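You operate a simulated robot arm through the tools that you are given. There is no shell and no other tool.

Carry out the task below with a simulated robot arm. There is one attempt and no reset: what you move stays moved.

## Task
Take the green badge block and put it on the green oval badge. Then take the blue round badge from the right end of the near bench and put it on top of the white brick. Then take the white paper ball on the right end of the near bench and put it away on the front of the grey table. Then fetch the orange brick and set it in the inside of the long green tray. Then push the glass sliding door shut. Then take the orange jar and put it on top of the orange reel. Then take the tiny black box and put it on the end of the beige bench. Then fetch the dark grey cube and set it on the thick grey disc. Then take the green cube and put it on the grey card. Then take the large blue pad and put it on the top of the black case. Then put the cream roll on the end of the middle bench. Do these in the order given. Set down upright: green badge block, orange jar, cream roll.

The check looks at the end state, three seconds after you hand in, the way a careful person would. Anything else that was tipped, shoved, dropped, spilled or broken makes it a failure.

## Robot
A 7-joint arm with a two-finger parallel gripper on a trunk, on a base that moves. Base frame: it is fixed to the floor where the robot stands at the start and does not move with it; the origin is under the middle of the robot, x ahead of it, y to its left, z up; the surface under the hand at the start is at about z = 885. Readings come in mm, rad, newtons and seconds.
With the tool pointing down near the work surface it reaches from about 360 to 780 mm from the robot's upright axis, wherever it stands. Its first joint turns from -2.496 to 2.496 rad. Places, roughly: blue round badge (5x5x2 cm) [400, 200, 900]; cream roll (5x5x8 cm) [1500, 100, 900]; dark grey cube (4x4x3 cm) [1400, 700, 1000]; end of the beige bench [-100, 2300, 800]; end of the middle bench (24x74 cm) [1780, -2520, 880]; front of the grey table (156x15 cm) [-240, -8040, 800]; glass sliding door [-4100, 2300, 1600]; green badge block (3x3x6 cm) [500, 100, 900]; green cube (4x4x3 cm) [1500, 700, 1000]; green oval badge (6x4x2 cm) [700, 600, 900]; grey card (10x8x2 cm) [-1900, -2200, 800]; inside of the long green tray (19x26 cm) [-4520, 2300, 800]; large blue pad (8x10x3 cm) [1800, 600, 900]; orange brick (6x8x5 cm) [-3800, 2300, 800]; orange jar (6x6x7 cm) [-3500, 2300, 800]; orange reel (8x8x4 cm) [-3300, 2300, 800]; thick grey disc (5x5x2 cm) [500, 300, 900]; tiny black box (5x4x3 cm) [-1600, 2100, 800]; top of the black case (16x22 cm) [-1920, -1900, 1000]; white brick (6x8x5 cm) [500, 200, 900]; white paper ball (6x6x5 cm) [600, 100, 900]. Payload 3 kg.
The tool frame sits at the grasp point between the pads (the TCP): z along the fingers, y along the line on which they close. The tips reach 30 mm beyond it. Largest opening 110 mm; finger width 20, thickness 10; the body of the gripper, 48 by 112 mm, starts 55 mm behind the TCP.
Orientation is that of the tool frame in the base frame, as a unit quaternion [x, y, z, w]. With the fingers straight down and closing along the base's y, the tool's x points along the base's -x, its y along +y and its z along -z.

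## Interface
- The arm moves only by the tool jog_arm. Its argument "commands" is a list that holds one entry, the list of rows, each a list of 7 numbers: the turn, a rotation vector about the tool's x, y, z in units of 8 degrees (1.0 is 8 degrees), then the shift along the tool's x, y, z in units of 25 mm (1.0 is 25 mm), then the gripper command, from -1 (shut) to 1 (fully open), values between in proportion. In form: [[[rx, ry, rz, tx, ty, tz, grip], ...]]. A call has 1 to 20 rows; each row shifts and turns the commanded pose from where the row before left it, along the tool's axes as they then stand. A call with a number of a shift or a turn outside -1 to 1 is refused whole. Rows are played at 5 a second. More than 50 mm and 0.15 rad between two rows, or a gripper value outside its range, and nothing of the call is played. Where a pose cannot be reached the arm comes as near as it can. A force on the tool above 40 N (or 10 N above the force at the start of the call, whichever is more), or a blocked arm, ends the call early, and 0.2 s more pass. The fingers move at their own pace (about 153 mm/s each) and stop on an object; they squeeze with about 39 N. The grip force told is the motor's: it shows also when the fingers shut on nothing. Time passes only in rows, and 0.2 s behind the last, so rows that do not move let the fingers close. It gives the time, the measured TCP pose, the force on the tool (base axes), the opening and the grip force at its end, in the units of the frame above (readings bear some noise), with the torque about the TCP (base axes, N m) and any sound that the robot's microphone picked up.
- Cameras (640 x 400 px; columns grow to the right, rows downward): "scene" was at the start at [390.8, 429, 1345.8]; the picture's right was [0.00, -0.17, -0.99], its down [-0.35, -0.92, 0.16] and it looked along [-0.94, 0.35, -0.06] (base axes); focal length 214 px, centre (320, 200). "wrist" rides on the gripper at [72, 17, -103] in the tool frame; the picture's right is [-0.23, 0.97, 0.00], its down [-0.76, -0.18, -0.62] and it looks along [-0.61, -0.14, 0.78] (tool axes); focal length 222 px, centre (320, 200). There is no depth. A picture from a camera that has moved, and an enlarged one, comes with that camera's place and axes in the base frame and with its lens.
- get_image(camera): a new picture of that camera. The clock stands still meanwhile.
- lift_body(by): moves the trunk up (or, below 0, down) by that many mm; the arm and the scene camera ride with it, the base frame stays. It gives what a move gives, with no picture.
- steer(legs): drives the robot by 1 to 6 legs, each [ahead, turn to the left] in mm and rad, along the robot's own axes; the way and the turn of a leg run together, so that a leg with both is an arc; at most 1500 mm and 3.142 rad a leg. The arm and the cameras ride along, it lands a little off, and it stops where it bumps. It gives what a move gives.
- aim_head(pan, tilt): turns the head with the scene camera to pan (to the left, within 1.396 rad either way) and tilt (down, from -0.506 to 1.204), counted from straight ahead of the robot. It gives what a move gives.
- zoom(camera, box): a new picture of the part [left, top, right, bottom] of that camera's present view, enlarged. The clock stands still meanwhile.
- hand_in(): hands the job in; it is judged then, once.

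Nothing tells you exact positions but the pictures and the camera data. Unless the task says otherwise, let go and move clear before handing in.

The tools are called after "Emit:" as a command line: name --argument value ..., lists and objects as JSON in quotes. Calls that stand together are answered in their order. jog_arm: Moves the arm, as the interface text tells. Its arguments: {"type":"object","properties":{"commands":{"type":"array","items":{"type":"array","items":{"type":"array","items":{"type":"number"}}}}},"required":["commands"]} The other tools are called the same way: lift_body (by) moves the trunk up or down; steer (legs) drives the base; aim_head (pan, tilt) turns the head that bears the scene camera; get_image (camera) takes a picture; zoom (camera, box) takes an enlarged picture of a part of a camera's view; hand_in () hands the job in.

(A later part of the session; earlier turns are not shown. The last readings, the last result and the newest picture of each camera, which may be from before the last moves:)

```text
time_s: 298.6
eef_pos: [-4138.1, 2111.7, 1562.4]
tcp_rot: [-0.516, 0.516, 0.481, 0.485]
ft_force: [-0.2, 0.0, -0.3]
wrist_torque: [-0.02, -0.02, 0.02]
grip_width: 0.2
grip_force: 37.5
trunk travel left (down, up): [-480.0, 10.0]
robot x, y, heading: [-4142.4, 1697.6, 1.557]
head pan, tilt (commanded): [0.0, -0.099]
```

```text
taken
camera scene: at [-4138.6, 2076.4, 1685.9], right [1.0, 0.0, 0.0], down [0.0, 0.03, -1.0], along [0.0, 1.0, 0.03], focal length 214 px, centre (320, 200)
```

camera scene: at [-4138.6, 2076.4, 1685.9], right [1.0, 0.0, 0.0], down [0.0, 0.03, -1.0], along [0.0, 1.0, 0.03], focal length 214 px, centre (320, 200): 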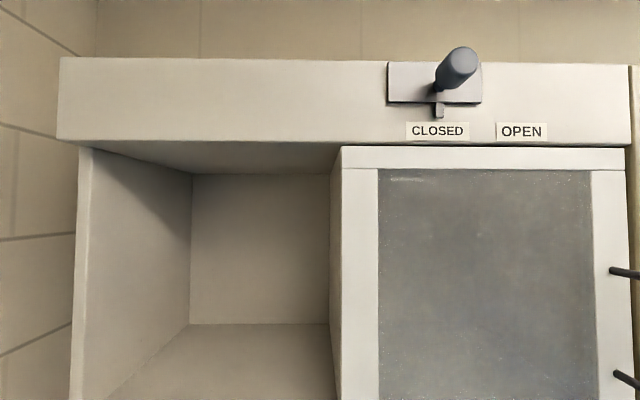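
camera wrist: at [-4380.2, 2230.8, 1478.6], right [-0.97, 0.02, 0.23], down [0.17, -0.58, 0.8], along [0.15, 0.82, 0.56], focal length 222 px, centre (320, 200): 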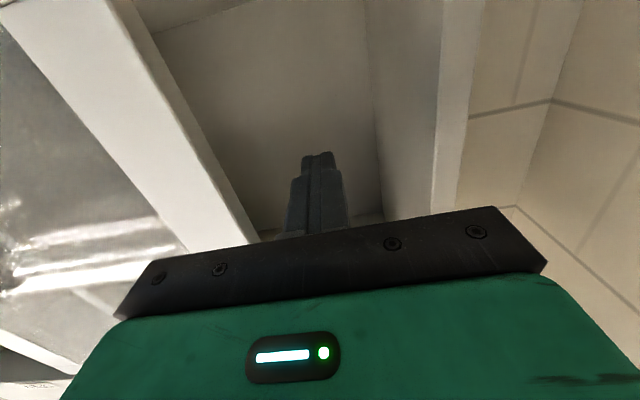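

The door now covers the right compartment, its left edge at the partition. I'll check the right edge closely for any remaining gap.

Emit:
jog_arm --commands '[[[0, 0, 0, 0, -1, 0, -1], [0, 0, 0, 0, -1, 0, -1], [0, 0, 0, 0, -1, 0, -1], [0, 0, 0, 0, -1, 0, -1], [0, 0, 0, 0, -1, 0, -1], [0, 0, 0, 0, -1, 0, -1], [0, 0, 0, 0, -1, 0, -1], [0, 0, 0, 0, -1, 0, -1], [0, 0, 0, 0, -1, 0, -1], [0, 0, 0, 0, -1, 0, -1], [0, 0, 0, 0, -1, 0, -1], [0, 0, 0, 0, 0, 0, -1]]]'

Emit:
aim_head --pan 0.0 --tilt 0.1

Emit:
get_image --camera "scene"

```text
time_s: 301.2
eef_pos: [-3860.6, 2112.0, 1560.8]
tcp_rot: [0.516, -0.515, -0.483, -0.485]
ft_force: [0.5, -0.1, 0.0]
wrist_torque: [0.01, 0.02, 0.01]
grip_width: 0.1
grip_force: 37.9
trunk travel left (down, up): [-480.0, 10.0]
robot x, y, heading: [-4137.5, 1696.5, 1.559]
head pan, tilt (commanded): [0.0, -0.099]
```

```text
time_s: 302.0
eef_pos: [-3860.4, 2112.8, 1560.6]
tcp_rot: [-0.515, 0.515, 0.482, 0.486]
ft_force: [0.2, 0.3, 0.1]
wrist_torque: [0.01, 0.0, 0.0]
grip_width: 0.1
grip_force: 36.9
trunk travel left (down, up): [-480.0, 10.0]
robot x, y, heading: [-4141.4, 1695.4, 1.556]
head pan, tilt (commanded): [0.0, 0.099]
```

```text
taken
camera scene: at [-3861.4, 2081.0, 1666.3], right [1.0, 0.0, 0.0], down [0.0, -0.16, -0.99], along [0.0, 0.99, -0.16], focal length 214 px, centre (320, 200)
```

scene: 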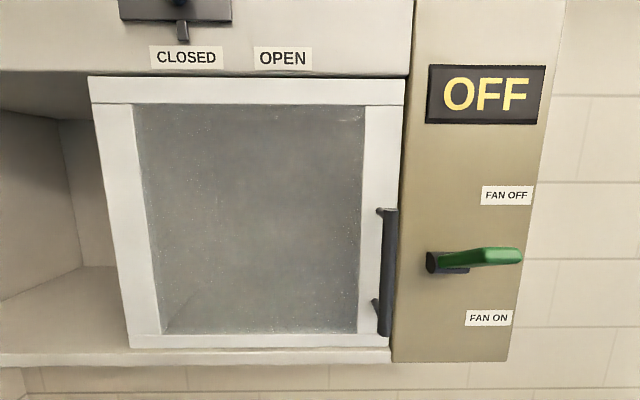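

The door is fully shut against the control panel. Next, the orange jar and reel: I'll back off, point the hand down again, lower the trunk and shift the robot to x ≈ −3450.

Emit:
steer --legs '[[-450, 0]]'

Emit:
jog_arm --commands '[[[0, 1, 0, 0, 0.9, 0, -1], [0, 1, 0, 0, 0.9, 0, -1], [0, 1, 0, 0, 0.9, 0, -1], [0, 1, 0, 0, 0.9, 0, -1], [0, 1, 0, 0, 0.9, 0, -0.5], [0, 1, 0, 0, 0.9, 0, 0], [0, 1, 0, 0, 0.9, 0, 0], [0, 1, 0, 0, 0.9, 0, 0], [0, 1, 0, 0, 0.9, 0, 0], [0, 1, 0, 0, 0.9, 0, 0], [0, 0.78, 0, 0, 0.9, 0, 0], [0, 0, 0, 0, 0.9, 0, 0], [0, 0, 0, 0, 0, 0, 0]]]'

Emit:
lift_body --by -130

```text
time_s: 304.7
eef_pos: [-3866.3, 1657.1, 1562.0]
tcp_rot: [-0.515, 0.516, 0.482, 0.486]
ft_force: [-0.8, 0.7, 0.4]
wrist_torque: [0.02, 0.03, 0.0]
grip_width: 0.1
grip_force: 37.5
trunk travel left (down, up): [-480.0, 10.0]
robot x, y, heading: [-4147.8, 1241.7, 1.555]
head pan, tilt (commanded): [0.0, 0.099]
```

```text
time_s: 307.5
eef_pos: [-4127.2, 1679.3, 1521.6]
tcp_rot: [-0.705, 0.709, 0.018, 0.021]
ft_force: [0.0, 0.5, 0.0]
wrist_torque: [0.01, -0.03, -0.02]
grip_width: 54.8
grip_force: 0.2
out of reach, approached as far as the arm can: row 10, 11
trunk travel left (down, up): [-480.0, 10.0]
robot x, y, heading: [-4145.9, 1241.3, 1.558]
head pan, tilt (commanded): [0.0, 0.099]
```

```text
time_s: 309.1
eef_pos: [-4126.4, 1679.3, 1391.0]
tcp_rot: [-0.705, 0.709, 0.017, 0.021]
ft_force: [0.0, 0.2, -0.1]
wrist_torque: [0.0, -0.03, 0.03]
grip_width: 55.0
grip_force: 0.0
trunk travel left (down, up): [-350.0, 140.0]
robot x, y, heading: [-4145.0, 1237.5, 1.554]
head pan, tilt (commanded): [0.0, 0.099]
```

Emit:
jog_arm --commands '[[[0, 0.39, 0, 0, 0, 0.8, 0], [0, 0, 0, 0, 0, 0.95, 0], [0, 0, 0, 0, 0, 0.95, 0], [0, 0, 0, 0, 0, 0.95, 0], [0, 0, 0, 0, 0, 0.95, 0], [0, 0, 0, 0, 0, 0.95, 0], [0, 0, 0, 0, 0, 0.95, 0], [0, 0, 0, 0, 0, 0.95, 0], [0, 0, 0, 0, 0, 0, 0]]]'

Emit:
steer --legs '[[0, -1.0], [830, 0], [0, 1.015]]'

Emit:
aim_head --pan 0.0 --tilt -0.2

Emit:
get_image --camera "scene"

```text
time_s: 311.1
eef_pos: [-4127.7, 1681.8, 1205.8]
tcp_rot: [-0.705, 0.709, -0.001, 0.002]
ft_force: [0.9, 0.3, 0.1]
wrist_torque: [0.03, 0.02, 0.01]
grip_width: 55.0
grip_force: 0.2
trunk travel left (down, up): [-350.0, 140.0]
robot x, y, heading: [-4144.3, 1240.7, 1.555]
head pan, tilt (commanded): [0.0, 0.099]
```

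```text
time_s: 320.7
eef_pos: [-3425.3, 2126.7, 1206.1]
tcp_rot: [0.71, -0.705, 0.001, -0.001]
ft_force: [-0.1, 0.0, 0.4]
wrist_torque: [-0.01, 0.01, -0.01]
grip_width: 55.1
grip_force: 0.1
trunk travel left (down, up): [-350.0, 140.0]
robot x, y, heading: [-3399.8, 1685.4, 1.558]
head pan, tilt (commanded): [0.0, 0.099]
```

```text
time_s: 321.5
eef_pos: [-3423.4, 2127.5, 1206.2]
tcp_rot: [0.709, -0.706, 0.001, -0.002]
ft_force: [-0.2, -0.5, -0.7]
wrist_torque: [0.01, -0.01, -0.02]
grip_width: 54.8
grip_force: 0.0
trunk travel left (down, up): [-350.0, 140.0]
robot x, y, heading: [-3398.1, 1686.0, 1.556]
head pan, tilt (commanded): [0.0, -0.201]
```

```text
taken
camera scene: at [-3424.7, 2255.1, 1255.2], right [1.0, 0.0, 0.0], down [0.0, -0.98, -0.2], along [0.0, 0.2, -0.98], focal length 214 px, centre (320, 200)
```

scene: 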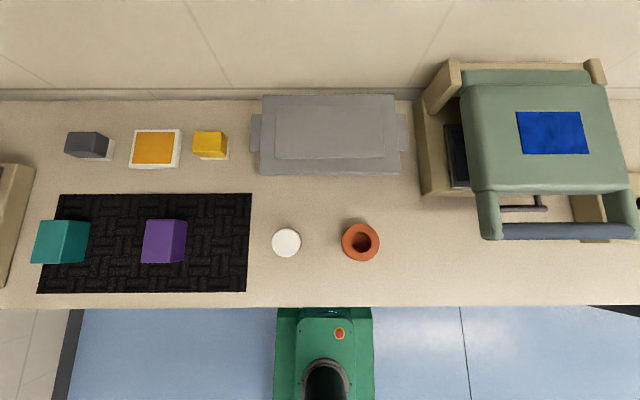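

Emit:
zoom --camera "scene" --box '[250, 200, 410, 300]'

```text
4.00 times, centred on (330, 250) of scene
camera zoom: at [-3424.7, 2255.1, 1255.2], right [1.0, 0.0, 0.0], down [0.0, -0.98, -0.2], along [0.0, 0.2, -0.98], focal length 858 px, centre (280, 0)
```

zoom: 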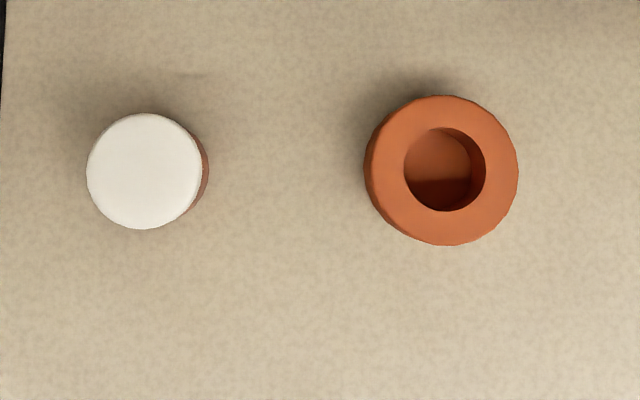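

The jar's lid centre is about (−3485, 2256) and the reel about (−3346, 2257). I'll move above the jar with the gripper open.

Emit:
jog_arm --commands '[[[0, 0, 0, -0.862, 0.4, 0.6, 0.4], [0, 0, 0, -0.862, 0.4, 0.6, 0.4], [0, 0, 0, -0.862, 0.4, 0.6, 0.4], [0, 0, 0, -0.862, 0.4, 0.6, 0.4], [0, 0, 0, -0.862, 0.4, 0.6, 0.4], [0, 0, 0, -0.862, 0.4, 0.6, 0.4], [0, 0, 0, 0, 0, 0.8, 0.4], [0, 0, 0, 0, 0, 0.8, 0.4], [0, 0, 0, 0, 0, 0.8, 0.4], [0, 0, 0, 0, 0, 0.8, 0.4], [0, 0, 0, 0, 0, 0, 0.4]]]'

Emit:
aim_head --pan 0.0 --tilt 0.4

Emit:
get_image --camera "scene"

Emit:
get_image --camera "wrist"

```text
time_s: 323.9
eef_pos: [-3483.3, 2256.3, 1038.6]
tcp_rot: [0.709, -0.705, 0.001, -0.002]
ft_force: [-0.1, 0.3, 0.0]
wrist_torque: [-0.01, -0.02, -0.01]
grip_width: 77.1
grip_force: 0.0
trunk travel left (down, up): [-350.0, 140.0]
robot x, y, heading: [-3402.1, 1687.3, 1.555]
head pan, tilt (commanded): [0.0, -0.201]
```

```text
time_s: 324.9
eef_pos: [-3484.0, 2255.3, 1038.1]
tcp_rot: [0.709, -0.705, 0.001, -0.002]
ft_force: [-0.3, -0.4, -0.1]
wrist_torque: [0.0, 0.0, 0.02]
grip_width: 77.1
grip_force: 0.0
trunk travel left (down, up): [-350.0, 140.0]
robot x, y, heading: [-3399.6, 1688.8, 1.554]
head pan, tilt (commanded): [0.0, 0.4]
```

```text
taken
camera scene: at [-3484.2, 2329.4, 1077.1], right [1.0, 0.0, 0.0], down [0.0, -0.92, 0.39], along [0.01, -0.39, -0.92], focal length 214 px, centre (320, 200)
```

scene: 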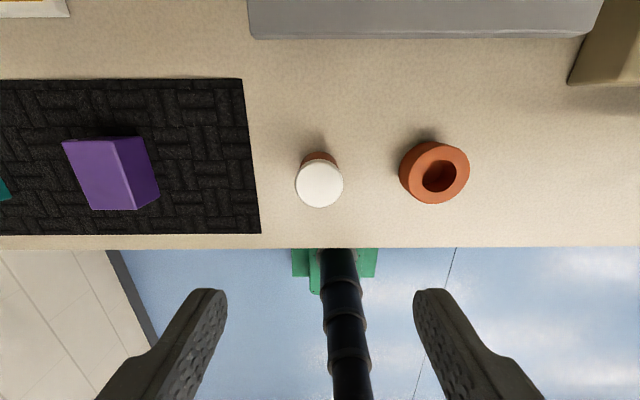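

```text
taken
camera wrist: at [-3500.0, 2184.2, 1141.3], right [-0.97, 0.22, 0.0], down [0.17, 0.76, 0.62], along [0.14, 0.61, -0.78], focal length 222 px, centre (320, 200)
```

wrist: 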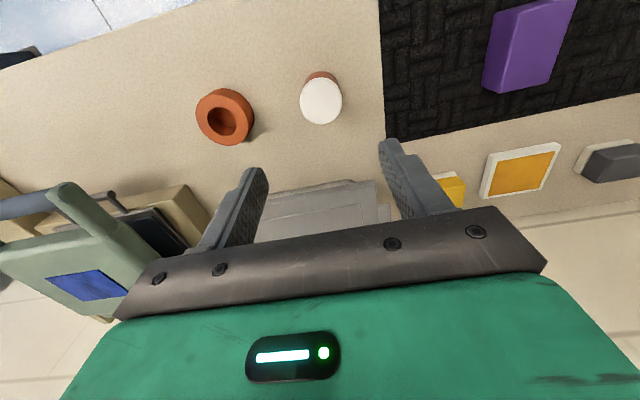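

Aligned within a few mm. I'll descend around the jar and check before closing.

Emit:
jog_arm --commands '[[[0, 0, 0, -0.12, 0.04, 1, 0.4], [0, 0, 0, 0, 0, 1, 0.4], [0, 0, 0, 0, 0, 1, 0.4], [0, 0, 0, 0, 0, 1, 0.4], [0, 0, 0, 0, 0, 1, 0.4], [0, 0, 0, 0, 0, 1, 0.4], [0, 0, 0, 0, 0, 1, 0.4], [0, 0, 0, 0, 0, 0.7, 0.4], [0, 0, 0, 0, 0, 0, 0.4]]]'

Emit:
aim_head --pan 0.0 --tilt 0.8

Emit:
get_image --camera "scene"

Emit:
get_image --camera "wrist"

```text
time_s: 326.9
eef_pos: [-3483.4, 2259.7, 844.8]
tcp_rot: [0.709, -0.705, 0.002, -0.002]
ft_force: [0.2, -1.1, -0.5]
wrist_torque: [-0.04, 0.01, 0.01]
grip_width: 76.8
grip_force: 0.0
trunk travel left (down, up): [-350.0, 140.0]
robot x, y, heading: [-3402.8, 1685.5, 1.558]
head pan, tilt (commanded): [0.0, 0.4]
```

```text
time_s: 327.8
eef_pos: [-3482.4, 2260.9, 845.5]
tcp_rot: [0.709, -0.705, 0.0, -0.001]
ft_force: [0.4, 0.1, -0.2]
wrist_torque: [0.0, 0.0, 0.01]
grip_width: 77.2
grip_force: 0.0
trunk travel left (down, up): [-350.0, 140.0]
robot x, y, heading: [-3395.3, 1689.8, 1.554]
head pan, tilt (commanded): [0.0, 0.799]
```

```text
taken
camera scene: at [-3483.8, 2298.7, 896.3], right [1.0, 0.0, 0.0], down [0.0, -0.7, 0.72], along [0.01, -0.72, -0.7], focal length 214 px, centre (320, 200)
```

scene: 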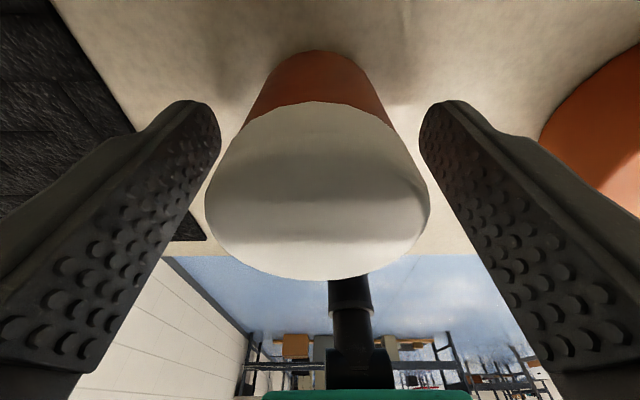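

```text
taken
camera wrist: at [-3499.7, 2188.6, 948.6], right [-0.97, 0.22, 0.0], down [0.17, 0.76, 0.62], along [0.14, 0.61, -0.78], focal length 222 px, centre (320, 200)
```

wrist: 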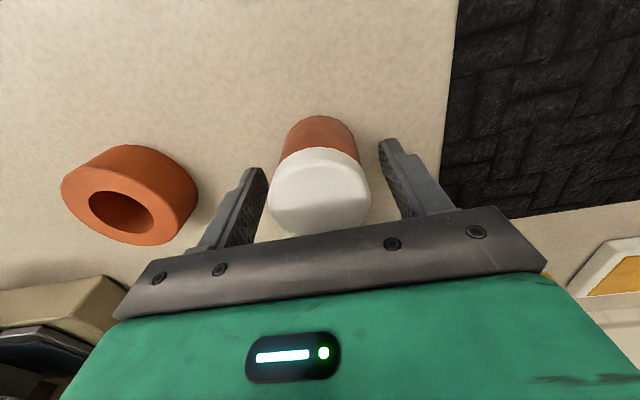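

Emit:
jog_arm --commands '[[[0, 0, 0, 0.1, 0, 0, 0.4], [0, 0, 0, 0, 0, 0, 0.1], [0, 0, 0, 0, 0, 0, -1], [0, 0, 0, 0, 0, 0, -1], [0, 0, 0, 0, 0, 0, -1], [0, 0, 0, 0, 0, 0, -1]]]'

Emit:
get_image --camera "scene"

```text
time_s: 329.2
eef_pos: [-3482.9, 2258.4, 845.1]
tcp_rot: [0.709, -0.705, 0.0, -0.002]
ft_force: [-0.3, 0.2, 0.2]
wrist_torque: [0.03, 0.02, -0.01]
grip_width: 49.6
grip_force: 38.9
trunk travel left (down, up): [-350.0, 140.0]
robot x, y, heading: [-3396.8, 1685.6, 1.555]
head pan, tilt (commanded): [0.0, 0.799]
```

```text
taken
camera scene: at [-3484.4, 2296.2, 896.0], right [1.0, 0.0, 0.0], down [0.0, -0.7, 0.72], along [0.01, -0.72, -0.7], focal length 214 px, centre (320, 200)
```

scene: 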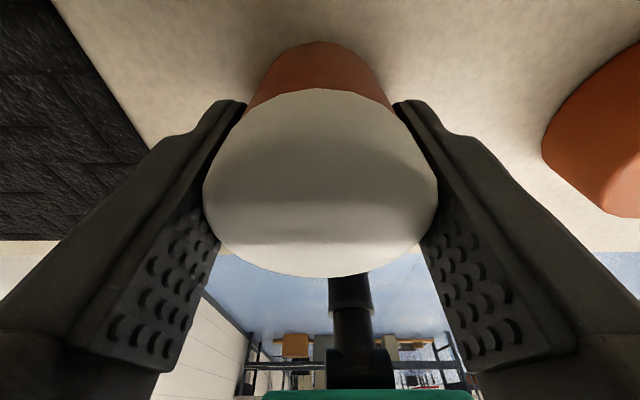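

Gripped at 49.6 mm. I'll lift and move above the reel.

Emit:
jog_arm --commands '[[[0, 0, 0, 0, 0, -0.4, -1], [0, 0, 0, 0, 0, -1, -1], [0, 0, 0, 0, 0, -1, -1], [0, 0, 0, 0, 0, -1, -1], [0, 0, 0, 0, 0, -1, -1], [0, 0, 0, 0, -0.9, 0, -1], [0, 0, 0, 0, -0.9, 0, -1], [0, 0, 0, 0, -0.9, 0, -1], [0, 0, 0, 0, -0.9, 0, -1], [0, 0, 0, 0, -0.9, 0, -1], [0, 0, 0, 0, -0.9, 0, -1], [0, 0, 0, 0, 0, 0, -1]]]'

Emit:
aim_head --pan 0.0 --tilt 0.4

Emit:
get_image --camera "scene"

Emit:
get_image --camera "wrist"

```text
time_s: 331.8
eef_pos: [-3349.7, 2259.4, 955.4]
tcp_rot: [0.709, -0.705, 0.0, -0.001]
ft_force: [-0.9, -0.5, -0.8]
wrist_torque: [0.01, 0.0, 0.01]
grip_width: 49.4
grip_force: 39.3
trunk travel left (down, up): [-350.0, 140.0]
robot x, y, heading: [-3397.4, 1687.2, 1.562]
head pan, tilt (commanded): [0.0, 0.799]
```

```text
time_s: 332.7
eef_pos: [-3349.8, 2258.9, 954.5]
tcp_rot: [0.709, -0.705, 0.001, -0.003]
ft_force: [0.8, -0.2, -0.7]
wrist_torque: [-0.01, 0.01, 0.0]
grip_width: 49.4
grip_force: 39.1
trunk travel left (down, up): [-350.0, 140.0]
robot x, y, heading: [-3398.2, 1687.9, 1.56]
head pan, tilt (commanded): [0.0, 0.4]
```

```text
taken
camera scene: at [-3350.3, 2331.6, 993.9], right [1.0, 0.0, 0.0], down [0.0, -0.92, 0.39], along [0.01, -0.39, -0.92], focal length 214 px, centre (320, 200)
```

scene: 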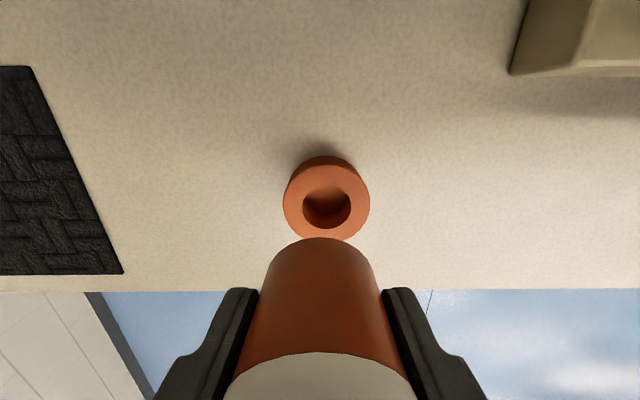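

```text
taken
camera wrist: at [-3366.1, 2186.5, 1058.1], right [-0.97, 0.22, 0.0], down [0.17, 0.76, 0.63], along [0.14, 0.61, -0.78], focal length 222 px, centre (320, 200)
```

wrist: 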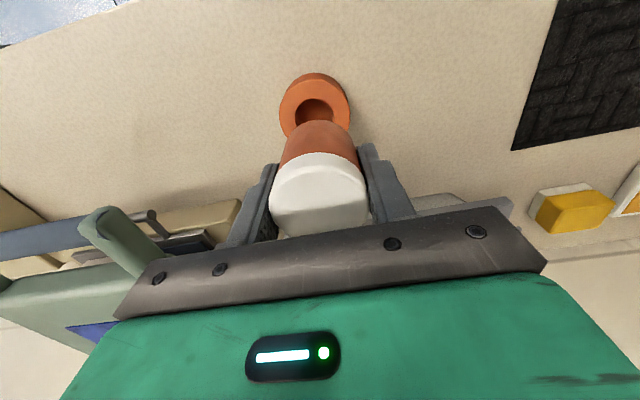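

Emit:
zoom --camera "scene" --box '[270, 140, 390, 250]'

Emit:
zoom --camera "wrist" --box '[255, 55, 375, 245]'

```text
3.64 times, centred on (330, 195) of scene
camera zoom: at [-3350.3, 2331.6, 993.9], right [1.0, 0.0, 0.0], down [0.0, -0.92, 0.39], along [0.01, -0.39, -0.92], focal length 780 px, centre (284, 218)
```

zoom: 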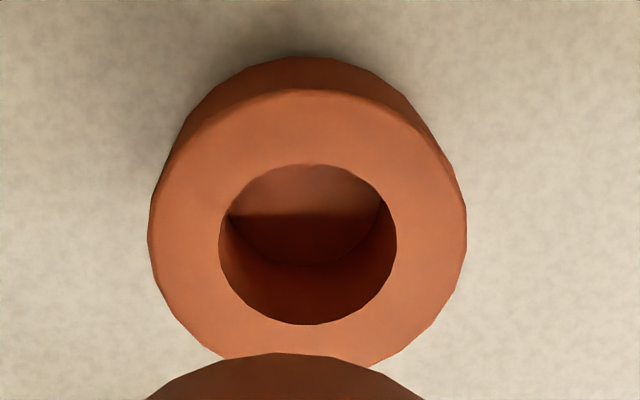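

```text
2.11 times, centred on (315, 150) of wrist
camera zoom: at [-3366.1, 2186.5, 1058.1], right [-0.97, 0.22, 0.0], down [0.17, 0.76, 0.63], along [0.14, 0.61, -0.78], focal length 468 px, centre (330, 305)
```

zoom: 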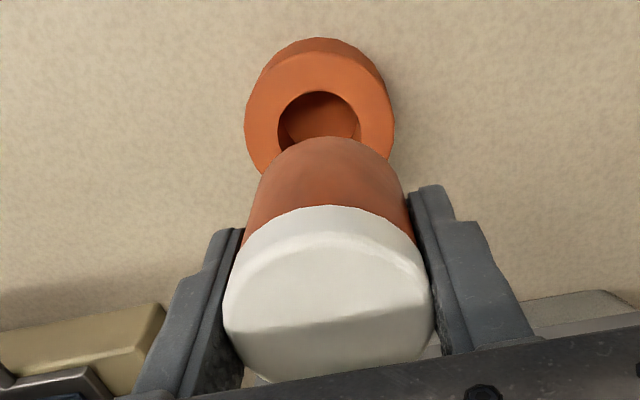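

The reel's centre is about (−3345.5, 2257.5). I'll shift slightly and lower to about 10 mm above it for another check.

Emit:
jog_arm --commands '[[[0, 0, 0, -0.1, -0.18, 0, -1], [0, 0, 0, 0, 0, 0.8, -1], [0, 0, 0, 0, 0, 0.8, -1], [0, 0, 0, 0, 0, 0.8, -1], [0, 0, 0, 0, 0, 0, -1]]]'

Emit:
get_image --camera "scene"

Emit:
zoom --camera "wrist" --box '[230, 70, 400, 240]'

```text
time_s: 333.9
eef_pos: [-3344.3, 2262.9, 894.1]
tcp_rot: [0.709, -0.705, 0.001, -0.002]
ft_force: [-0.2, -0.4, -1.3]
wrist_torque: [-0.01, 0.0, 0.01]
grip_width: 49.5
grip_force: 39.0
trunk travel left (down, up): [-350.0, 140.0]
robot x, y, heading: [-3401.6, 1684.0, 1.555]
head pan, tilt (commanded): [0.0, 0.4]
```

```text
taken
camera scene: at [-3345.2, 2335.5, 933.4], right [1.0, 0.0, 0.0], down [0.0, -0.92, 0.39], along [0.01, -0.39, -0.92], focal length 214 px, centre (320, 200)
```

scene: 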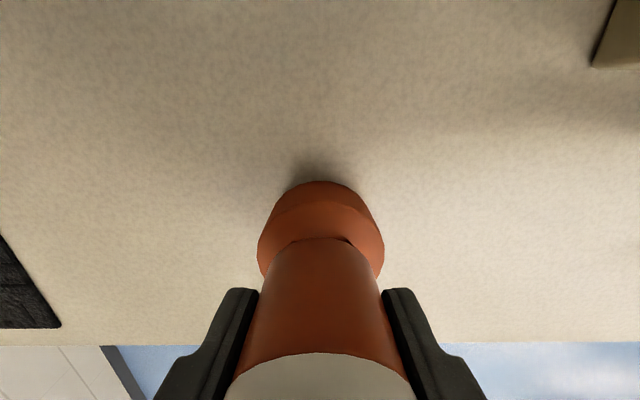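

```text
2.35 times, centred on (315, 155) of wrist
camera zoom: at [-3361.0, 2190.4, 997.6], right [-0.97, 0.22, 0.0], down [0.17, 0.76, 0.62], along [0.14, 0.61, -0.78], focal length 523 px, centre (332, 306)
```

zoom: 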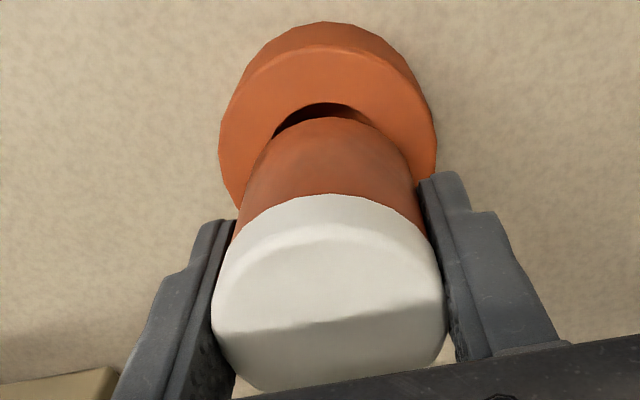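

The jar is centred over the reel. I'll lower in small steps to contact.

Emit:
jog_arm --commands '[[[0, 0, 0, 0, 0, 0.2, -1], [0, 0, 0, 0, 0, 0.12, -1], [0, 0, 0, 0, 0, 0, -1]]]'

Emit:
jog_arm --commands '[[[0, 0, 0, 0, 0, 0.08, -1], [0, 0, 0, 0, 0, 0, -1]]]'

Emit:
jog_arm --commands '[[[0, 0, 0, 0, 0, 0.08, -1], [0, 0, 0, 0, 0, 0, -1]]]'

Emit:
jog_arm --commands '[[[0, 0, 0, 0, 0, 0.06, -1], [0, 0, 0, 0, 0, 0, -1]]]'

```text
time_s: 334.7
eef_pos: [-3344.9, 2262.1, 885.7]
tcp_rot: [0.709, -0.705, 0.001, -0.002]
ft_force: [0.0, 0.9, -2.1]
wrist_torque: [0.03, 0.02, -0.03]
grip_width: 49.4
grip_force: 38.9
trunk travel left (down, up): [-350.0, 140.0]
robot x, y, heading: [-3400.2, 1684.6, 1.554]
head pan, tilt (commanded): [0.0, 0.4]
```

```text
time_s: 335.3
eef_pos: [-3345.1, 2263.0, 883.2]
tcp_rot: [0.709, -0.706, 0.0, -0.002]
ft_force: [-0.2, 0.1, -0.9]
wrist_torque: [0.05, -0.01, -0.02]
grip_width: 49.2
grip_force: 39.1
trunk travel left (down, up): [-350.0, 140.0]
robot x, y, heading: [-3401.0, 1685.2, 1.554]
head pan, tilt (commanded): [0.0, 0.4]
```

```text
time_s: 335.9
eef_pos: [-3344.7, 2262.1, 882.4]
tcp_rot: [0.709, -0.705, 0.0, -0.002]
ft_force: [0.0, 0.7, -1.2]
wrist_torque: [-0.04, 0.0, 0.04]
grip_width: 49.6
grip_force: 38.5
trunk travel left (down, up): [-350.0, 140.0]
robot x, y, heading: [-3396.8, 1686.0, 1.553]
head pan, tilt (commanded): [0.0, 0.4]
```

```text
time_s: 336.5
eef_pos: [-3344.3, 2261.2, 880.9]
tcp_rot: [0.709, -0.706, 0.0, -0.001]
ft_force: [-0.1, 0.0, -0.6]
wrist_torque: [-0.01, 0.01, 0.04]
grip_width: 49.3
grip_force: 39.5
trunk travel left (down, up): [-350.0, 140.0]
robot x, y, heading: [-3398.7, 1685.9, 1.555]
head pan, tilt (commanded): [0.0, 0.4]
```

Emit:
jog_arm --commands '[[[0, 0, 0, 0, 0, 0.06, -1], [0, 0, 0, 0, 0, 0, -1]]]'

Emit:
jog_arm --commands '[[[0, 0, 0, 0, 0, 0.06, -1], [0, 0, 0, 0, 0, 0, -1]]]'

Emit:
jog_arm --commands '[[[0, 0, 0, 0, 0, 0.06, -1], [0, 0, 0, 0, 0, 0, -1]]]'

Emit:
get_image --camera "scene"

```text
time_s: 337.1
eef_pos: [-3345.5, 2261.9, 879.5]
tcp_rot: [0.709, -0.705, 0.0, -0.001]
ft_force: [-0.5, -0.3, -0.8]
wrist_torque: [-0.01, 0.02, 0.06]
grip_width: 49.3
grip_force: 39.0
trunk travel left (down, up): [-350.0, 140.0]
robot x, y, heading: [-3396.9, 1687.0, 1.558]
head pan, tilt (commanded): [0.0, 0.4]
```

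```text
time_s: 337.7
eef_pos: [-3344.4, 2263.4, 878.9]
tcp_rot: [0.709, -0.706, -0.001, -0.004]
ft_force: [-0.5, -1.6, 19.4]
wrist_torque: [-0.19, 0.13, -0.03]
grip_width: 49.5
grip_force: 39.0
trunk travel left (down, up): [-350.0, 140.0]
robot x, y, heading: [-3399.8, 1686.3, 1.554]
head pan, tilt (commanded): [0.0, 0.4]
```

```text
time_s: 338.3
eef_pos: [-3345.9, 2260.8, 876.8]
tcp_rot: [0.709, -0.705, 0.0, -0.003]
ft_force: [-1.2, 3.1, 27.4]
wrist_torque: [0.11, 0.18, -0.04]
grip_width: 49.4
grip_force: 38.9
trunk travel left (down, up): [-350.0, 140.0]
robot x, y, heading: [-3401.2, 1686.0, 1.559]
head pan, tilt (commanded): [0.0, 0.4]
```

```text
taken
camera scene: at [-3345.8, 2334.7, 917.0], right [1.0, 0.0, 0.0], down [0.0, -0.92, 0.38], along [0.01, -0.38, -0.92], focal length 214 px, centre (320, 200)
```

scene: 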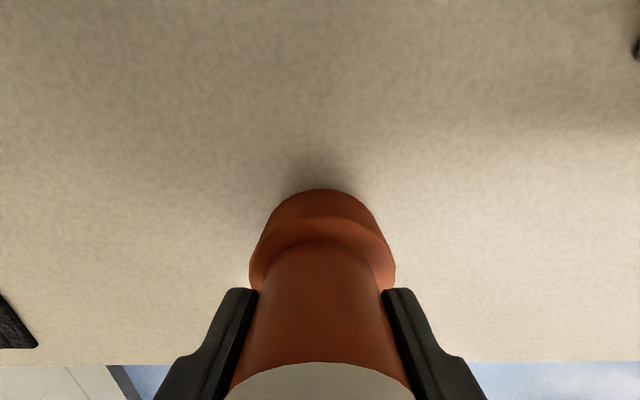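

In contact, concentric. I'll relieve the force, open gently and rise.

Emit:
jog_arm --commands '[[[0, 0, 0, 0, 0, -0.08, -1], [0, 0, 0, 0, 0, 0, -1], [0, 0, 0, 0, 0, 0, 0.0], [0, 0, 0, 0, 0, 0, 0.2], [0, 0, 0, 0, 0, 0, 0.4], [0, 0, 0, 0, 0, 0, 0.4], [0, 0, 0, 0, 0, -0.5, 0.4], [0, 0, 0, 0, 0, -1, 0.4], [0, 0, 0, 0, 0, -1, 0.4], [0, 0, 0, 0, 0, -1, 0.4], [0, 0, 0, 0, 0, -1, 0.4], [0, 0, 0, 0, 0, -1, 0.4], [0, 0, 0, 0, 0, -1, 0.4], [0, 0, 0, 0, 0, 0, 0.4]]]'

Emit:
get_image --camera "scene"

Emit:
get_image --camera "wrist"

```text
time_s: 341.3
eef_pos: [-3348.0, 2260.8, 1041.0]
tcp_rot: [0.709, -0.705, 0.0, -0.002]
ft_force: [0.5, 0.6, -0.9]
wrist_torque: [-0.06, 0.0, -0.01]
grip_width: 77.0
grip_force: 0.1
trunk travel left (down, up): [-350.0, 140.0]
robot x, y, heading: [-3398.1, 1689.6, 1.556]
head pan, tilt (commanded): [0.0, 0.4]
```

```text
taken
camera scene: at [-3347.7, 2333.3, 1080.2], right [1.0, 0.0, 0.0], down [0.0, -0.92, 0.39], along [0.01, -0.39, -0.92], focal length 214 px, centre (320, 200)
```

scene: 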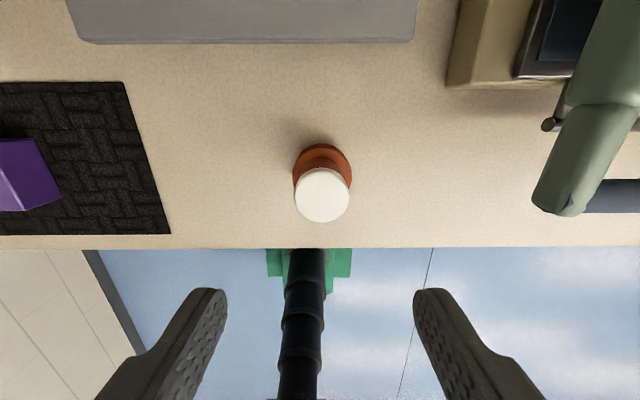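

```text
taken
camera wrist: at [-3363.5, 2188.2, 1144.5], right [-0.97, 0.22, 0.0], down [0.17, 0.76, 0.62], along [0.14, 0.61, -0.78], focal length 222 px, centre (320, 200)
```

wrist: 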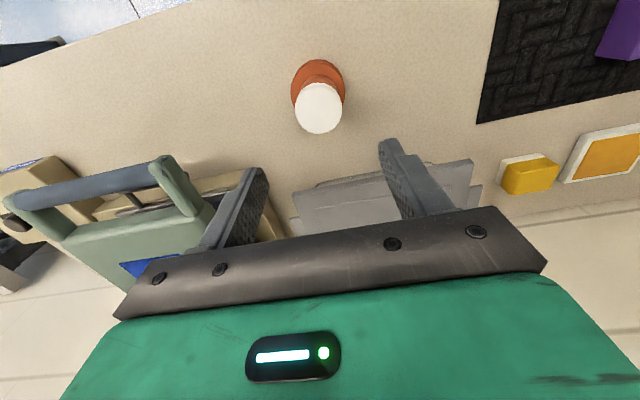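

The jar stands upright on the reel. Next, the tiny black box on the beige bench at about (−1600, 2100); I'll retract, back off and drive there.

Emit:
jog_arm --commands '[[[0, 0, 0, 0.5, 0, -0.9, 0.4], [0, 0, 0, 1, 0, -0.9, 0.4], [0, 0, 0, 1, 0, -0.9, 0.4], [0, 0, 0, 1, 0, -0.9, 0.4], [0, 0, 0, 1, 0, -0.9, 0.4], [0, 0, 0, 1, 0, -0.9, 0.4], [0, 0, 0, 1, 0, -0.5, 0.4], [0, 0, 0, 0, 0, 0, 0.4]]]'

Emit:
steer --legs '[[-450, 0], [0, -1.556], [1500, 0], [300, 0], [0, 1.571]]'

Emit:
aim_head --pan 0.0 --tilt -0.5

Emit:
get_image --camera "scene"

```text
time_s: 343.1
eef_pos: [-3345.6, 2098.7, 1189.8]
tcp_rot: [0.708, -0.706, 0.001, -0.002]
ft_force: [0.3, 0.3, -1.3]
wrist_torque: [0.02, 0.03, 0.01]
grip_width: 77.1
grip_force: 0.0
trunk travel left (down, up): [-350.0, 140.0]
robot x, y, heading: [-3400.9, 1684.3, 1.555]
head pan, tilt (commanded): [0.0, 0.4]
```

```text
time_s: 362.3
eef_pos: [-1560.0, 1697.2, 1188.8]
tcp_rot: [0.723, -0.691, 0.002, -0.002]
ft_force: [0.3, -0.1, -0.1]
wrist_torque: [0.01, 0.02, 0.01]
grip_width: 77.0
grip_force: 0.2
trunk travel left (down, up): [-350.0, 140.0]
robot x, y, heading: [-1550.9, 1285.1, 1.588]
head pan, tilt (commanded): [0.0, 0.4]
```

```text
time_s: 363.5
eef_pos: [-1559.8, 1696.5, 1189.3]
tcp_rot: [0.723, -0.691, 0.001, -0.002]
ft_force: [0.3, -0.2, -0.4]
wrist_torque: [0.0, 0.04, 0.0]
grip_width: 76.7
grip_force: 0.0
trunk travel left (down, up): [-350.0, 140.0]
robot x, y, heading: [-1550.0, 1281.2, 1.593]
head pan, tilt (commanded): [0.0, -0.499]
```

```text
taken
camera scene: at [-1567.4, 1846.1, 1254.3], right [1.0, 0.04, 0.0], down [0.04, -0.88, -0.48], along [-0.02, 0.48, -0.88], focal length 214 px, centre (320, 200)
```

scene: 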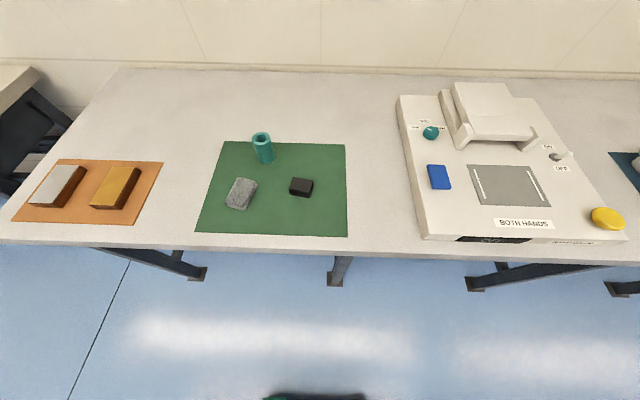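

The black box on the green mat is at about (−1624, 2110). I'll drive 250 mm closer and move above it.

Emit:
steer --legs '[[250, 0]]'

Emit:
aim_head --pan 0.0 --tilt -0.2

Emit:
get_image --camera "scene"

```text
time_s: 365.3
eef_pos: [-1564.2, 1947.6, 1189.2]
tcp_rot: [0.722, -0.692, 0.001, -0.002]
ft_force: [0.0, -0.2, -0.3]
wrist_torque: [0.03, 0.02, 0.0]
grip_width: 77.4
grip_force: 0.0
trunk travel left (down, up): [-350.0, 140.0]
robot x, y, heading: [-1552.5, 1535.4, 1.585]
head pan, tilt (commanded): [0.0, -0.499]
```

```text
time_s: 366.1
eef_pos: [-1563.0, 1946.3, 1190.3]
tcp_rot: [0.722, -0.692, 0.0, -0.002]
ft_force: [0.0, -0.2, 0.2]
wrist_torque: [-0.06, -0.01, 0.01]
grip_width: 76.9
grip_force: 0.0
trunk travel left (down, up): [-350.0, 140.0]
robot x, y, heading: [-1554.3, 1534.5, 1.584]
head pan, tilt (commanded): [0.0, -0.201]
```

```text
taken
camera scene: at [-1569.6, 2074.2, 1238.8], right [1.0, 0.04, 0.0], down [0.04, -0.98, -0.2], along [0.0, 0.2, -0.98], focal length 214 px, centre (320, 200)
```

scene: 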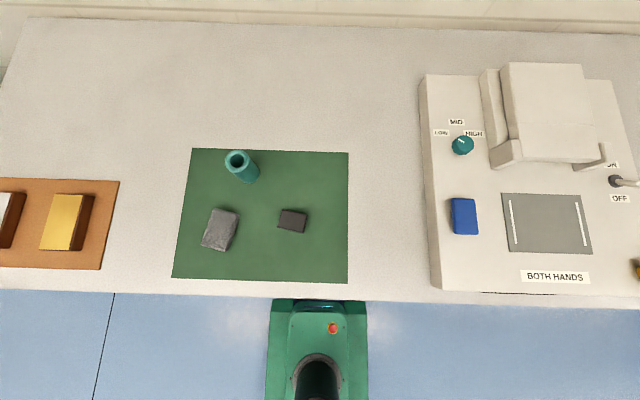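

Emit:
zoom --camera "scene" --box '[180, 140, 360, 290]'

```text
2.67 times, centred on (270, 215) of scene
camera zoom: at [-1569.6, 2074.2, 1238.8], right [1.0, 0.04, 0.0], down [0.04, -0.98, -0.2], along [0.0, 0.2, -0.98], focal length 572 px, centre (453, 160)
```

zoom: 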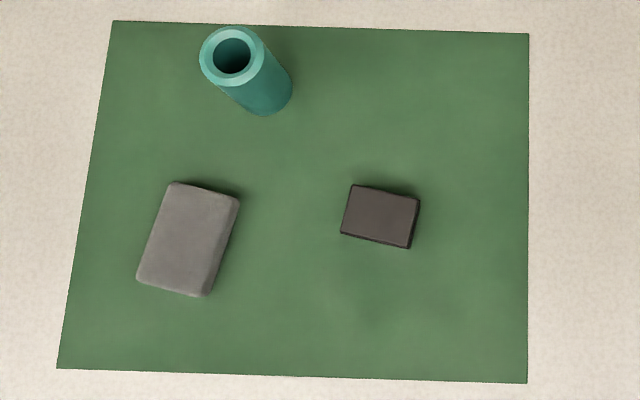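

The black box centre is about (−1624, 2115), turned about −7°. I'll move above it, align the gripper and look again.

Emit:
jog_arm --commands '[[[0, 0, 0, -0.851, 0.27, 0.6, 0.4], [0, 0, 0, -0.851, 0.27, 0.6, 0.4], [0, 0, 0, -0.851, 0.27, 0.6, 0.4], [0, 0, 0, -0.851, 0.27, 0.6, 0.4], [0, 0, 0, -0.851, 0.27, 0.6, 0.4], [0, 0, 0, -0.851, 0.27, 0.6, 0.4], [0, 0, 0, -0.851, 0.27, 0.6, 0.4], [0, 0, 0, -0.851, 0.27, 0.6, 0.4], [0, 0, 0.58, 0, 0, 0.8, 0.4], [0, 0, 0.58, 0, 0, 0.8, 0.4], [0, 0, 0, 0, 0, 0, 0.4]]]'

Emit:
aim_head --pan 0.0 --tilt 0.4

Emit:
get_image --camera "scene"

Emit:
get_image --camera "wrist"

```text
time_s: 368.5
eef_pos: [-1623.8, 2115.2, 1029.6]
tcp_rot: [-0.663, 0.749, -0.001, 0.002]
ft_force: [0.0, 0.4, 0.1]
wrist_torque: [-0.01, 0.0, 0.01]
grip_width: 76.9
grip_force: 0.1
trunk travel left (down, up): [-350.0, 140.0]
robot x, y, heading: [-1556.4, 1532.2, 1.585]
head pan, tilt (commanded): [0.0, -0.201]
```

```text
time_s: 369.5
eef_pos: [-1625.8, 2114.3, 1031.2]
tcp_rot: [-0.664, 0.748, -0.001, 0.002]
ft_force: [-0.4, 0.9, 0.1]
wrist_torque: [0.0, -0.01, -0.01]
grip_width: 76.9
grip_force: 0.0
trunk travel left (down, up): [-350.0, 140.0]
robot x, y, heading: [-1557.8, 1530.7, 1.582]
head pan, tilt (commanded): [0.0, 0.4]
```

```text
taken
camera scene: at [-1616.7, 2187.3, 1070.0], right [0.99, -0.12, 0.0], down [-0.11, -0.92, 0.39], along [-0.04, -0.38, -0.92], focal length 214 px, centre (320, 200)
```

scene: 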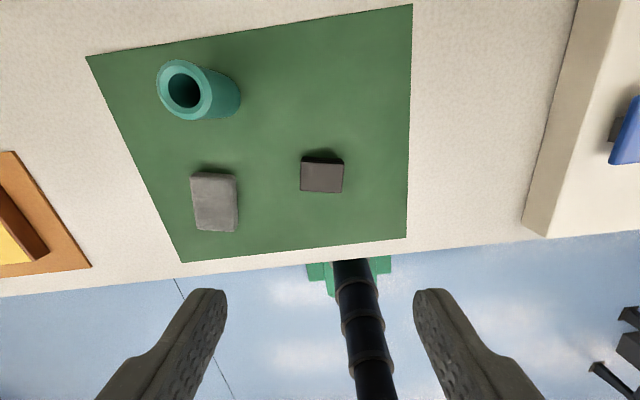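

```text
taken
camera wrist: at [-1650.5, 2045.3, 1134.1], right [-0.94, 0.34, 0.0], down [0.27, 0.73, 0.63], along [0.22, 0.59, -0.78], focal length 222 px, centre (320, 200)
```

wrist: 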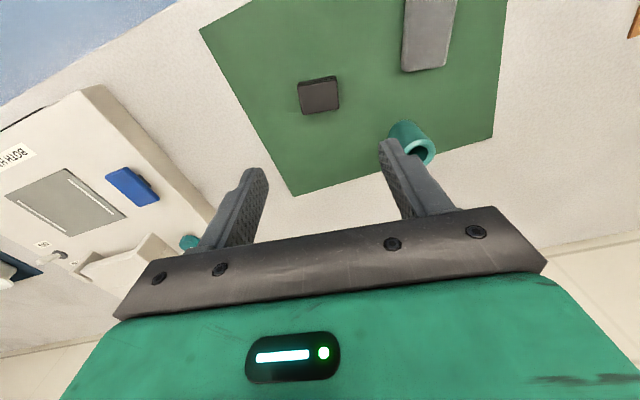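

Aligned. Descending to the box and gripping.

Emit:
jog_arm --commands '[[[0, 0, 0, 0, -0.08, 1, 0.4], [0, 0, 0, 0, 0, 1, 0.4], [0, 0, 0, 0, 0, 1, 0.4], [0, 0, 0, 0, 0, 1, 0.4], [0, 0, 0, 0, 0, 1, 0.4], [0, 0, 0, 0, 0, 1, 0.4], [0, 0, 0, 0, 0, 0.9, 0.4], [0, 0, 0, 0, 0, 0.6, 0.4], [0, 0, 0, 0, 0, 0, 0.4]]]'

Emit:
get_image --camera "scene"

Emit:
get_image --camera "wrist"

```text
time_s: 371.5
eef_pos: [-1621.4, 2116.4, 842.2]
tcp_rot: [-0.663, 0.749, 0.0, 0.002]
ft_force: [-0.4, -1.1, 0.1]
wrist_torque: [0.02, 0.0, 0.01]
grip_width: 77.0
grip_force: 0.1
trunk travel left (down, up): [-350.0, 140.0]
robot x, y, heading: [-1553.4, 1536.5, 1.585]
head pan, tilt (commanded): [0.0, 0.4]
```

```text
taken
camera scene: at [-1613.9, 2188.8, 881.4], right [0.99, -0.12, 0.0], down [-0.11, -0.92, 0.39], along [-0.04, -0.39, -0.92], focal length 214 px, centre (320, 200)
```

scene: 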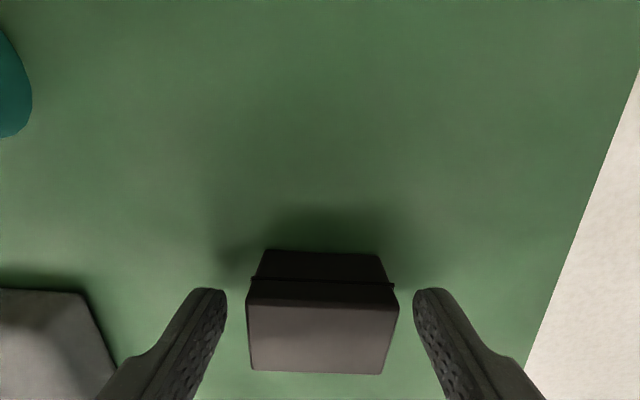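

```text
taken
camera wrist: at [-1647.7, 2046.8, 945.6], right [-0.94, 0.34, 0.0], down [0.27, 0.73, 0.63], along [0.22, 0.59, -0.78], focal length 222 px, centre (320, 200)
```

wrist: 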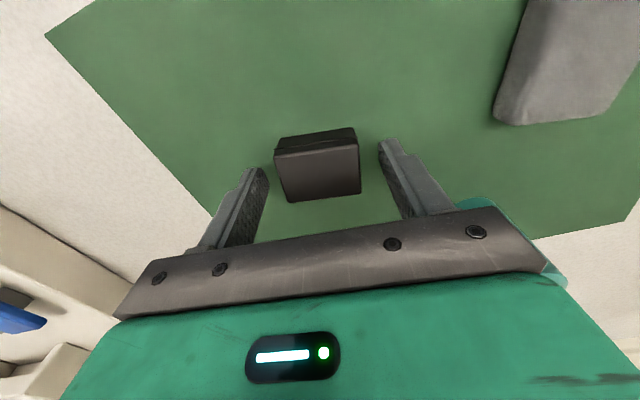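

Emit:
jog_arm --commands '[[[0, 0, 0, 0, 0, 0.16, 0.4], [0, 0, 0, 0, 0, 0, 0.1], [0, 0, 0, 0, 0, 0, -1], [0, 0, 0, 0, 0, 0, -1], [0, 0, 0, 0, 0, 0, -1], [0, 0, 0, 0, 0, 0, -1]]]'

Emit:
jog_arm --commands '[[[0, 0, 0, 0, 0, -0.4, -1], [0, 0, 0, 0, 0, -1, -1], [0, 0, 0, 0, 0, -1, -1], [0, 0, 0, 0, 0, -1, -1], [0, 0, 0, 0, 0, -1, -1], [0, 0, 0, 0, 0, -1, -1], [0, 0, 0, 0, 0, -1, -1], [0, 0, 0, 0, 0, -1, -1], [0, 0, 0, 0, 0, -1, -1], [0, 0, 0, 0, 0, -1, -1], [0, 0, 0, 1, 0, -1, -1], [0, 0, 0, 1, 0, -1, -1], [0, 0, 0, 1, 0, -1, -1], [0, 0, 0, 1, 0, 0, -1], [0, 0, 0, 1, 0, 0, -1], [0, 0, 0, 1, 0, 0, -1], [0, 0, 0, 0, 0, 0, -1]]]'

Emit:
get_image --camera "scene"

```text
time_s: 372.9
eef_pos: [-1620.5, 2117.4, 838.1]
tcp_rot: [-0.663, 0.748, -0.001, 0.002]
ft_force: [-1.1, 0.7, -0.2]
wrist_torque: [0.0, 0.02, -0.01]
grip_width: 48.6
grip_force: 39.2
trunk travel left (down, up): [-350.0, 140.0]
robot x, y, heading: [-1555.2, 1536.2, 1.586]
head pan, tilt (commanded): [0.0, 0.4]
```

```text
time_s: 376.5
eef_pos: [-1641.3, 1965.8, 1147.8]
tcp_rot: [-0.663, 0.748, -0.001, 0.001]
ft_force: [-0.1, -0.3, -0.7]
wrist_torque: [0.01, -0.01, 0.01]
grip_width: 48.7
grip_force: 38.9
trunk travel left (down, up): [-350.0, 140.0]
robot x, y, heading: [-1554.4, 1535.0, 1.587]
head pan, tilt (commanded): [0.0, 0.4]
```

```text
taken
camera scene: at [-1633.1, 2038.6, 1186.1], right [0.99, -0.12, 0.0], down [-0.11, -0.92, 0.39], along [-0.04, -0.38, -0.92], focal length 214 px, centre (320, 200)
```

scene: 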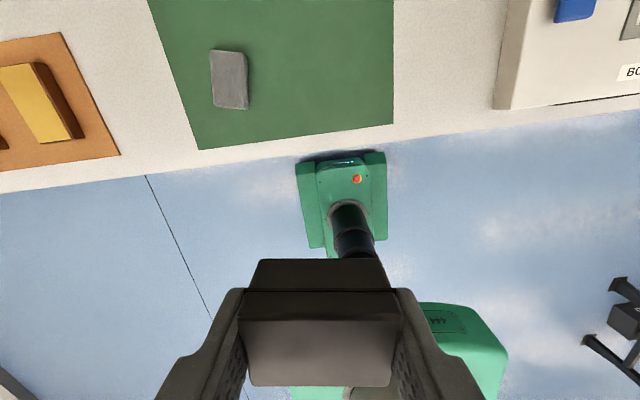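

The box is held. I'll drive along the beige bench to its right end.

Emit:
steer --legs '[[-350, 0], [0, -1.585], [1450, 0], [0, 1.571]]'

Emit:
aim_head --pan 0.0 --tilt -0.5

Emit:
get_image --camera "scene"

```text
time_s: 393.5
eef_pos: [-150.8, 1651.6, 1146.3]
tcp_rot: [-0.663, 0.749, -0.001, 0.002]
ft_force: [0.3, -0.2, 0.2]
wrist_torque: [-0.04, 0.04, 0.01]
grip_width: 48.8
grip_force: 38.7
trunk travel left (down, up): [-350.0, 140.0]
robot x, y, heading: [-9.9, 1217.6, 1.583]
head pan, tilt (commanded): [0.0, 0.4]
```

```text
time_s: 394.7
eef_pos: [-150.3, 1651.4, 1148.0]
tcp_rot: [-0.663, 0.749, 0.0, 0.002]
ft_force: [-0.1, 0.1, -0.4]
wrist_torque: [0.02, 0.03, -0.02]
grip_width: 49.1
grip_force: 38.7
trunk travel left (down, up): [-350.0, 140.0]
robot x, y, heading: [-11.3, 1217.5, 1.58]
head pan, tilt (commanded): [0.0, -0.499]
```

```text
taken
camera scene: at [-132.5, 1800.1, 1212.4], right [0.99, -0.12, 0.0], down [-0.11, -0.87, -0.48], along [0.06, 0.48, -0.88], focal length 214 px, centre (320, 200)
```

scene: 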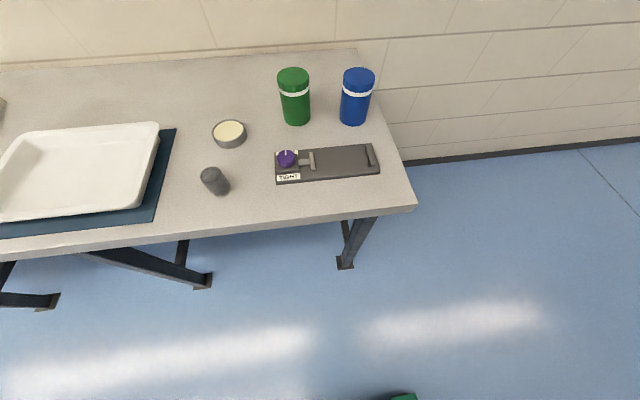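

The bench end holds two canisters, a clamp device, a tin and a cylinder; there is a free strip between the device and the front edge at about (−20, 2027). I'll drive closer and examine it.

Emit:
steer --legs '[[260, 0]]'

Emit:
jog_arm --commands '[[[0, 0, -0.86, 0, -0.8, 0, -1], [0, 0, 0, 0, -0.8, 0, -1], [0, 0, 0, 0, -0.8, 0, -1], [0, 0, 0, 0, -0.8, 0, -1], [0, 0, 0, 0, -0.8, 0, -1], [0, 0, 0, 0, -0.8, 0, -1], [0, 0, 0, 0, 0, 0, -1]]]'

Emit:
aim_head --pan 0.0 --tilt 0.0

Emit:
get_image --camera "scene"

```text
time_s: 396.6
eef_pos: [-149.4, 1912.9, 1147.4]
tcp_rot: [-0.66, 0.751, 0.0, 0.002]
ft_force: [-0.5, 0.2, -0.5]
wrist_torque: [0.01, -0.03, 0.01]
grip_width: 48.8
grip_force: 39.3
trunk travel left (down, up): [-350.0, 140.0]
robot x, y, heading: [-15.1, 1480.3, 1.575]
head pan, tilt (commanded): [0.0, -0.499]
```

```text
time_s: 398.2
eef_pos: [-30.3, 1912.2, 1148.2]
tcp_rot: [-0.705, 0.71, 0.0, 0.002]
ft_force: [0.4, -0.4, -0.7]
wrist_torque: [0.01, 0.01, 0.01]
grip_width: 48.5
grip_force: 39.4
trunk travel left (down, up): [-350.0, 140.0]
robot x, y, heading: [-11.8, 1480.1, 1.573]
head pan, tilt (commanded): [0.0, -0.499]
```

```text
time_s: 399.1
eef_pos: [-30.7, 1911.7, 1148.7]
tcp_rot: [-0.705, 0.709, 0.0, 0.002]
ft_force: [-0.1, 0.3, 0.2]
wrist_torque: [0.03, 0.02, 0.02]
grip_width: 48.7
grip_force: 38.4
trunk travel left (down, up): [-350.0, 140.0]
robot x, y, heading: [-16.0, 1480.4, 1.576]
head pan, tilt (commanded): [0.0, 0.0]
```

```text
taken
camera scene: at [-31.2, 2021.6, 1190.8], right [1.0, -0.01, 0.0], down [-0.01, -1.0, 0.0], along [0.0, 0.0, -1.0], focal length 214 px, centre (320, 200)
```

scene: 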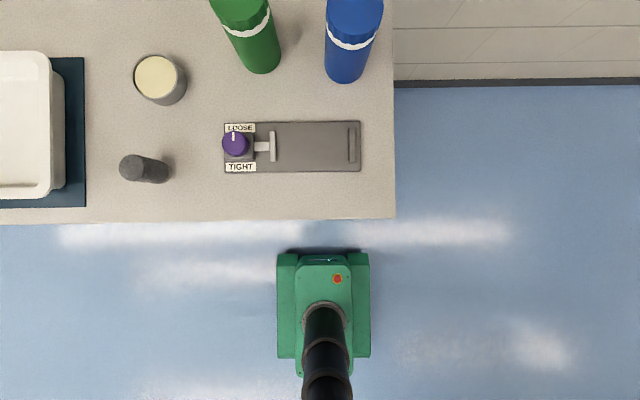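

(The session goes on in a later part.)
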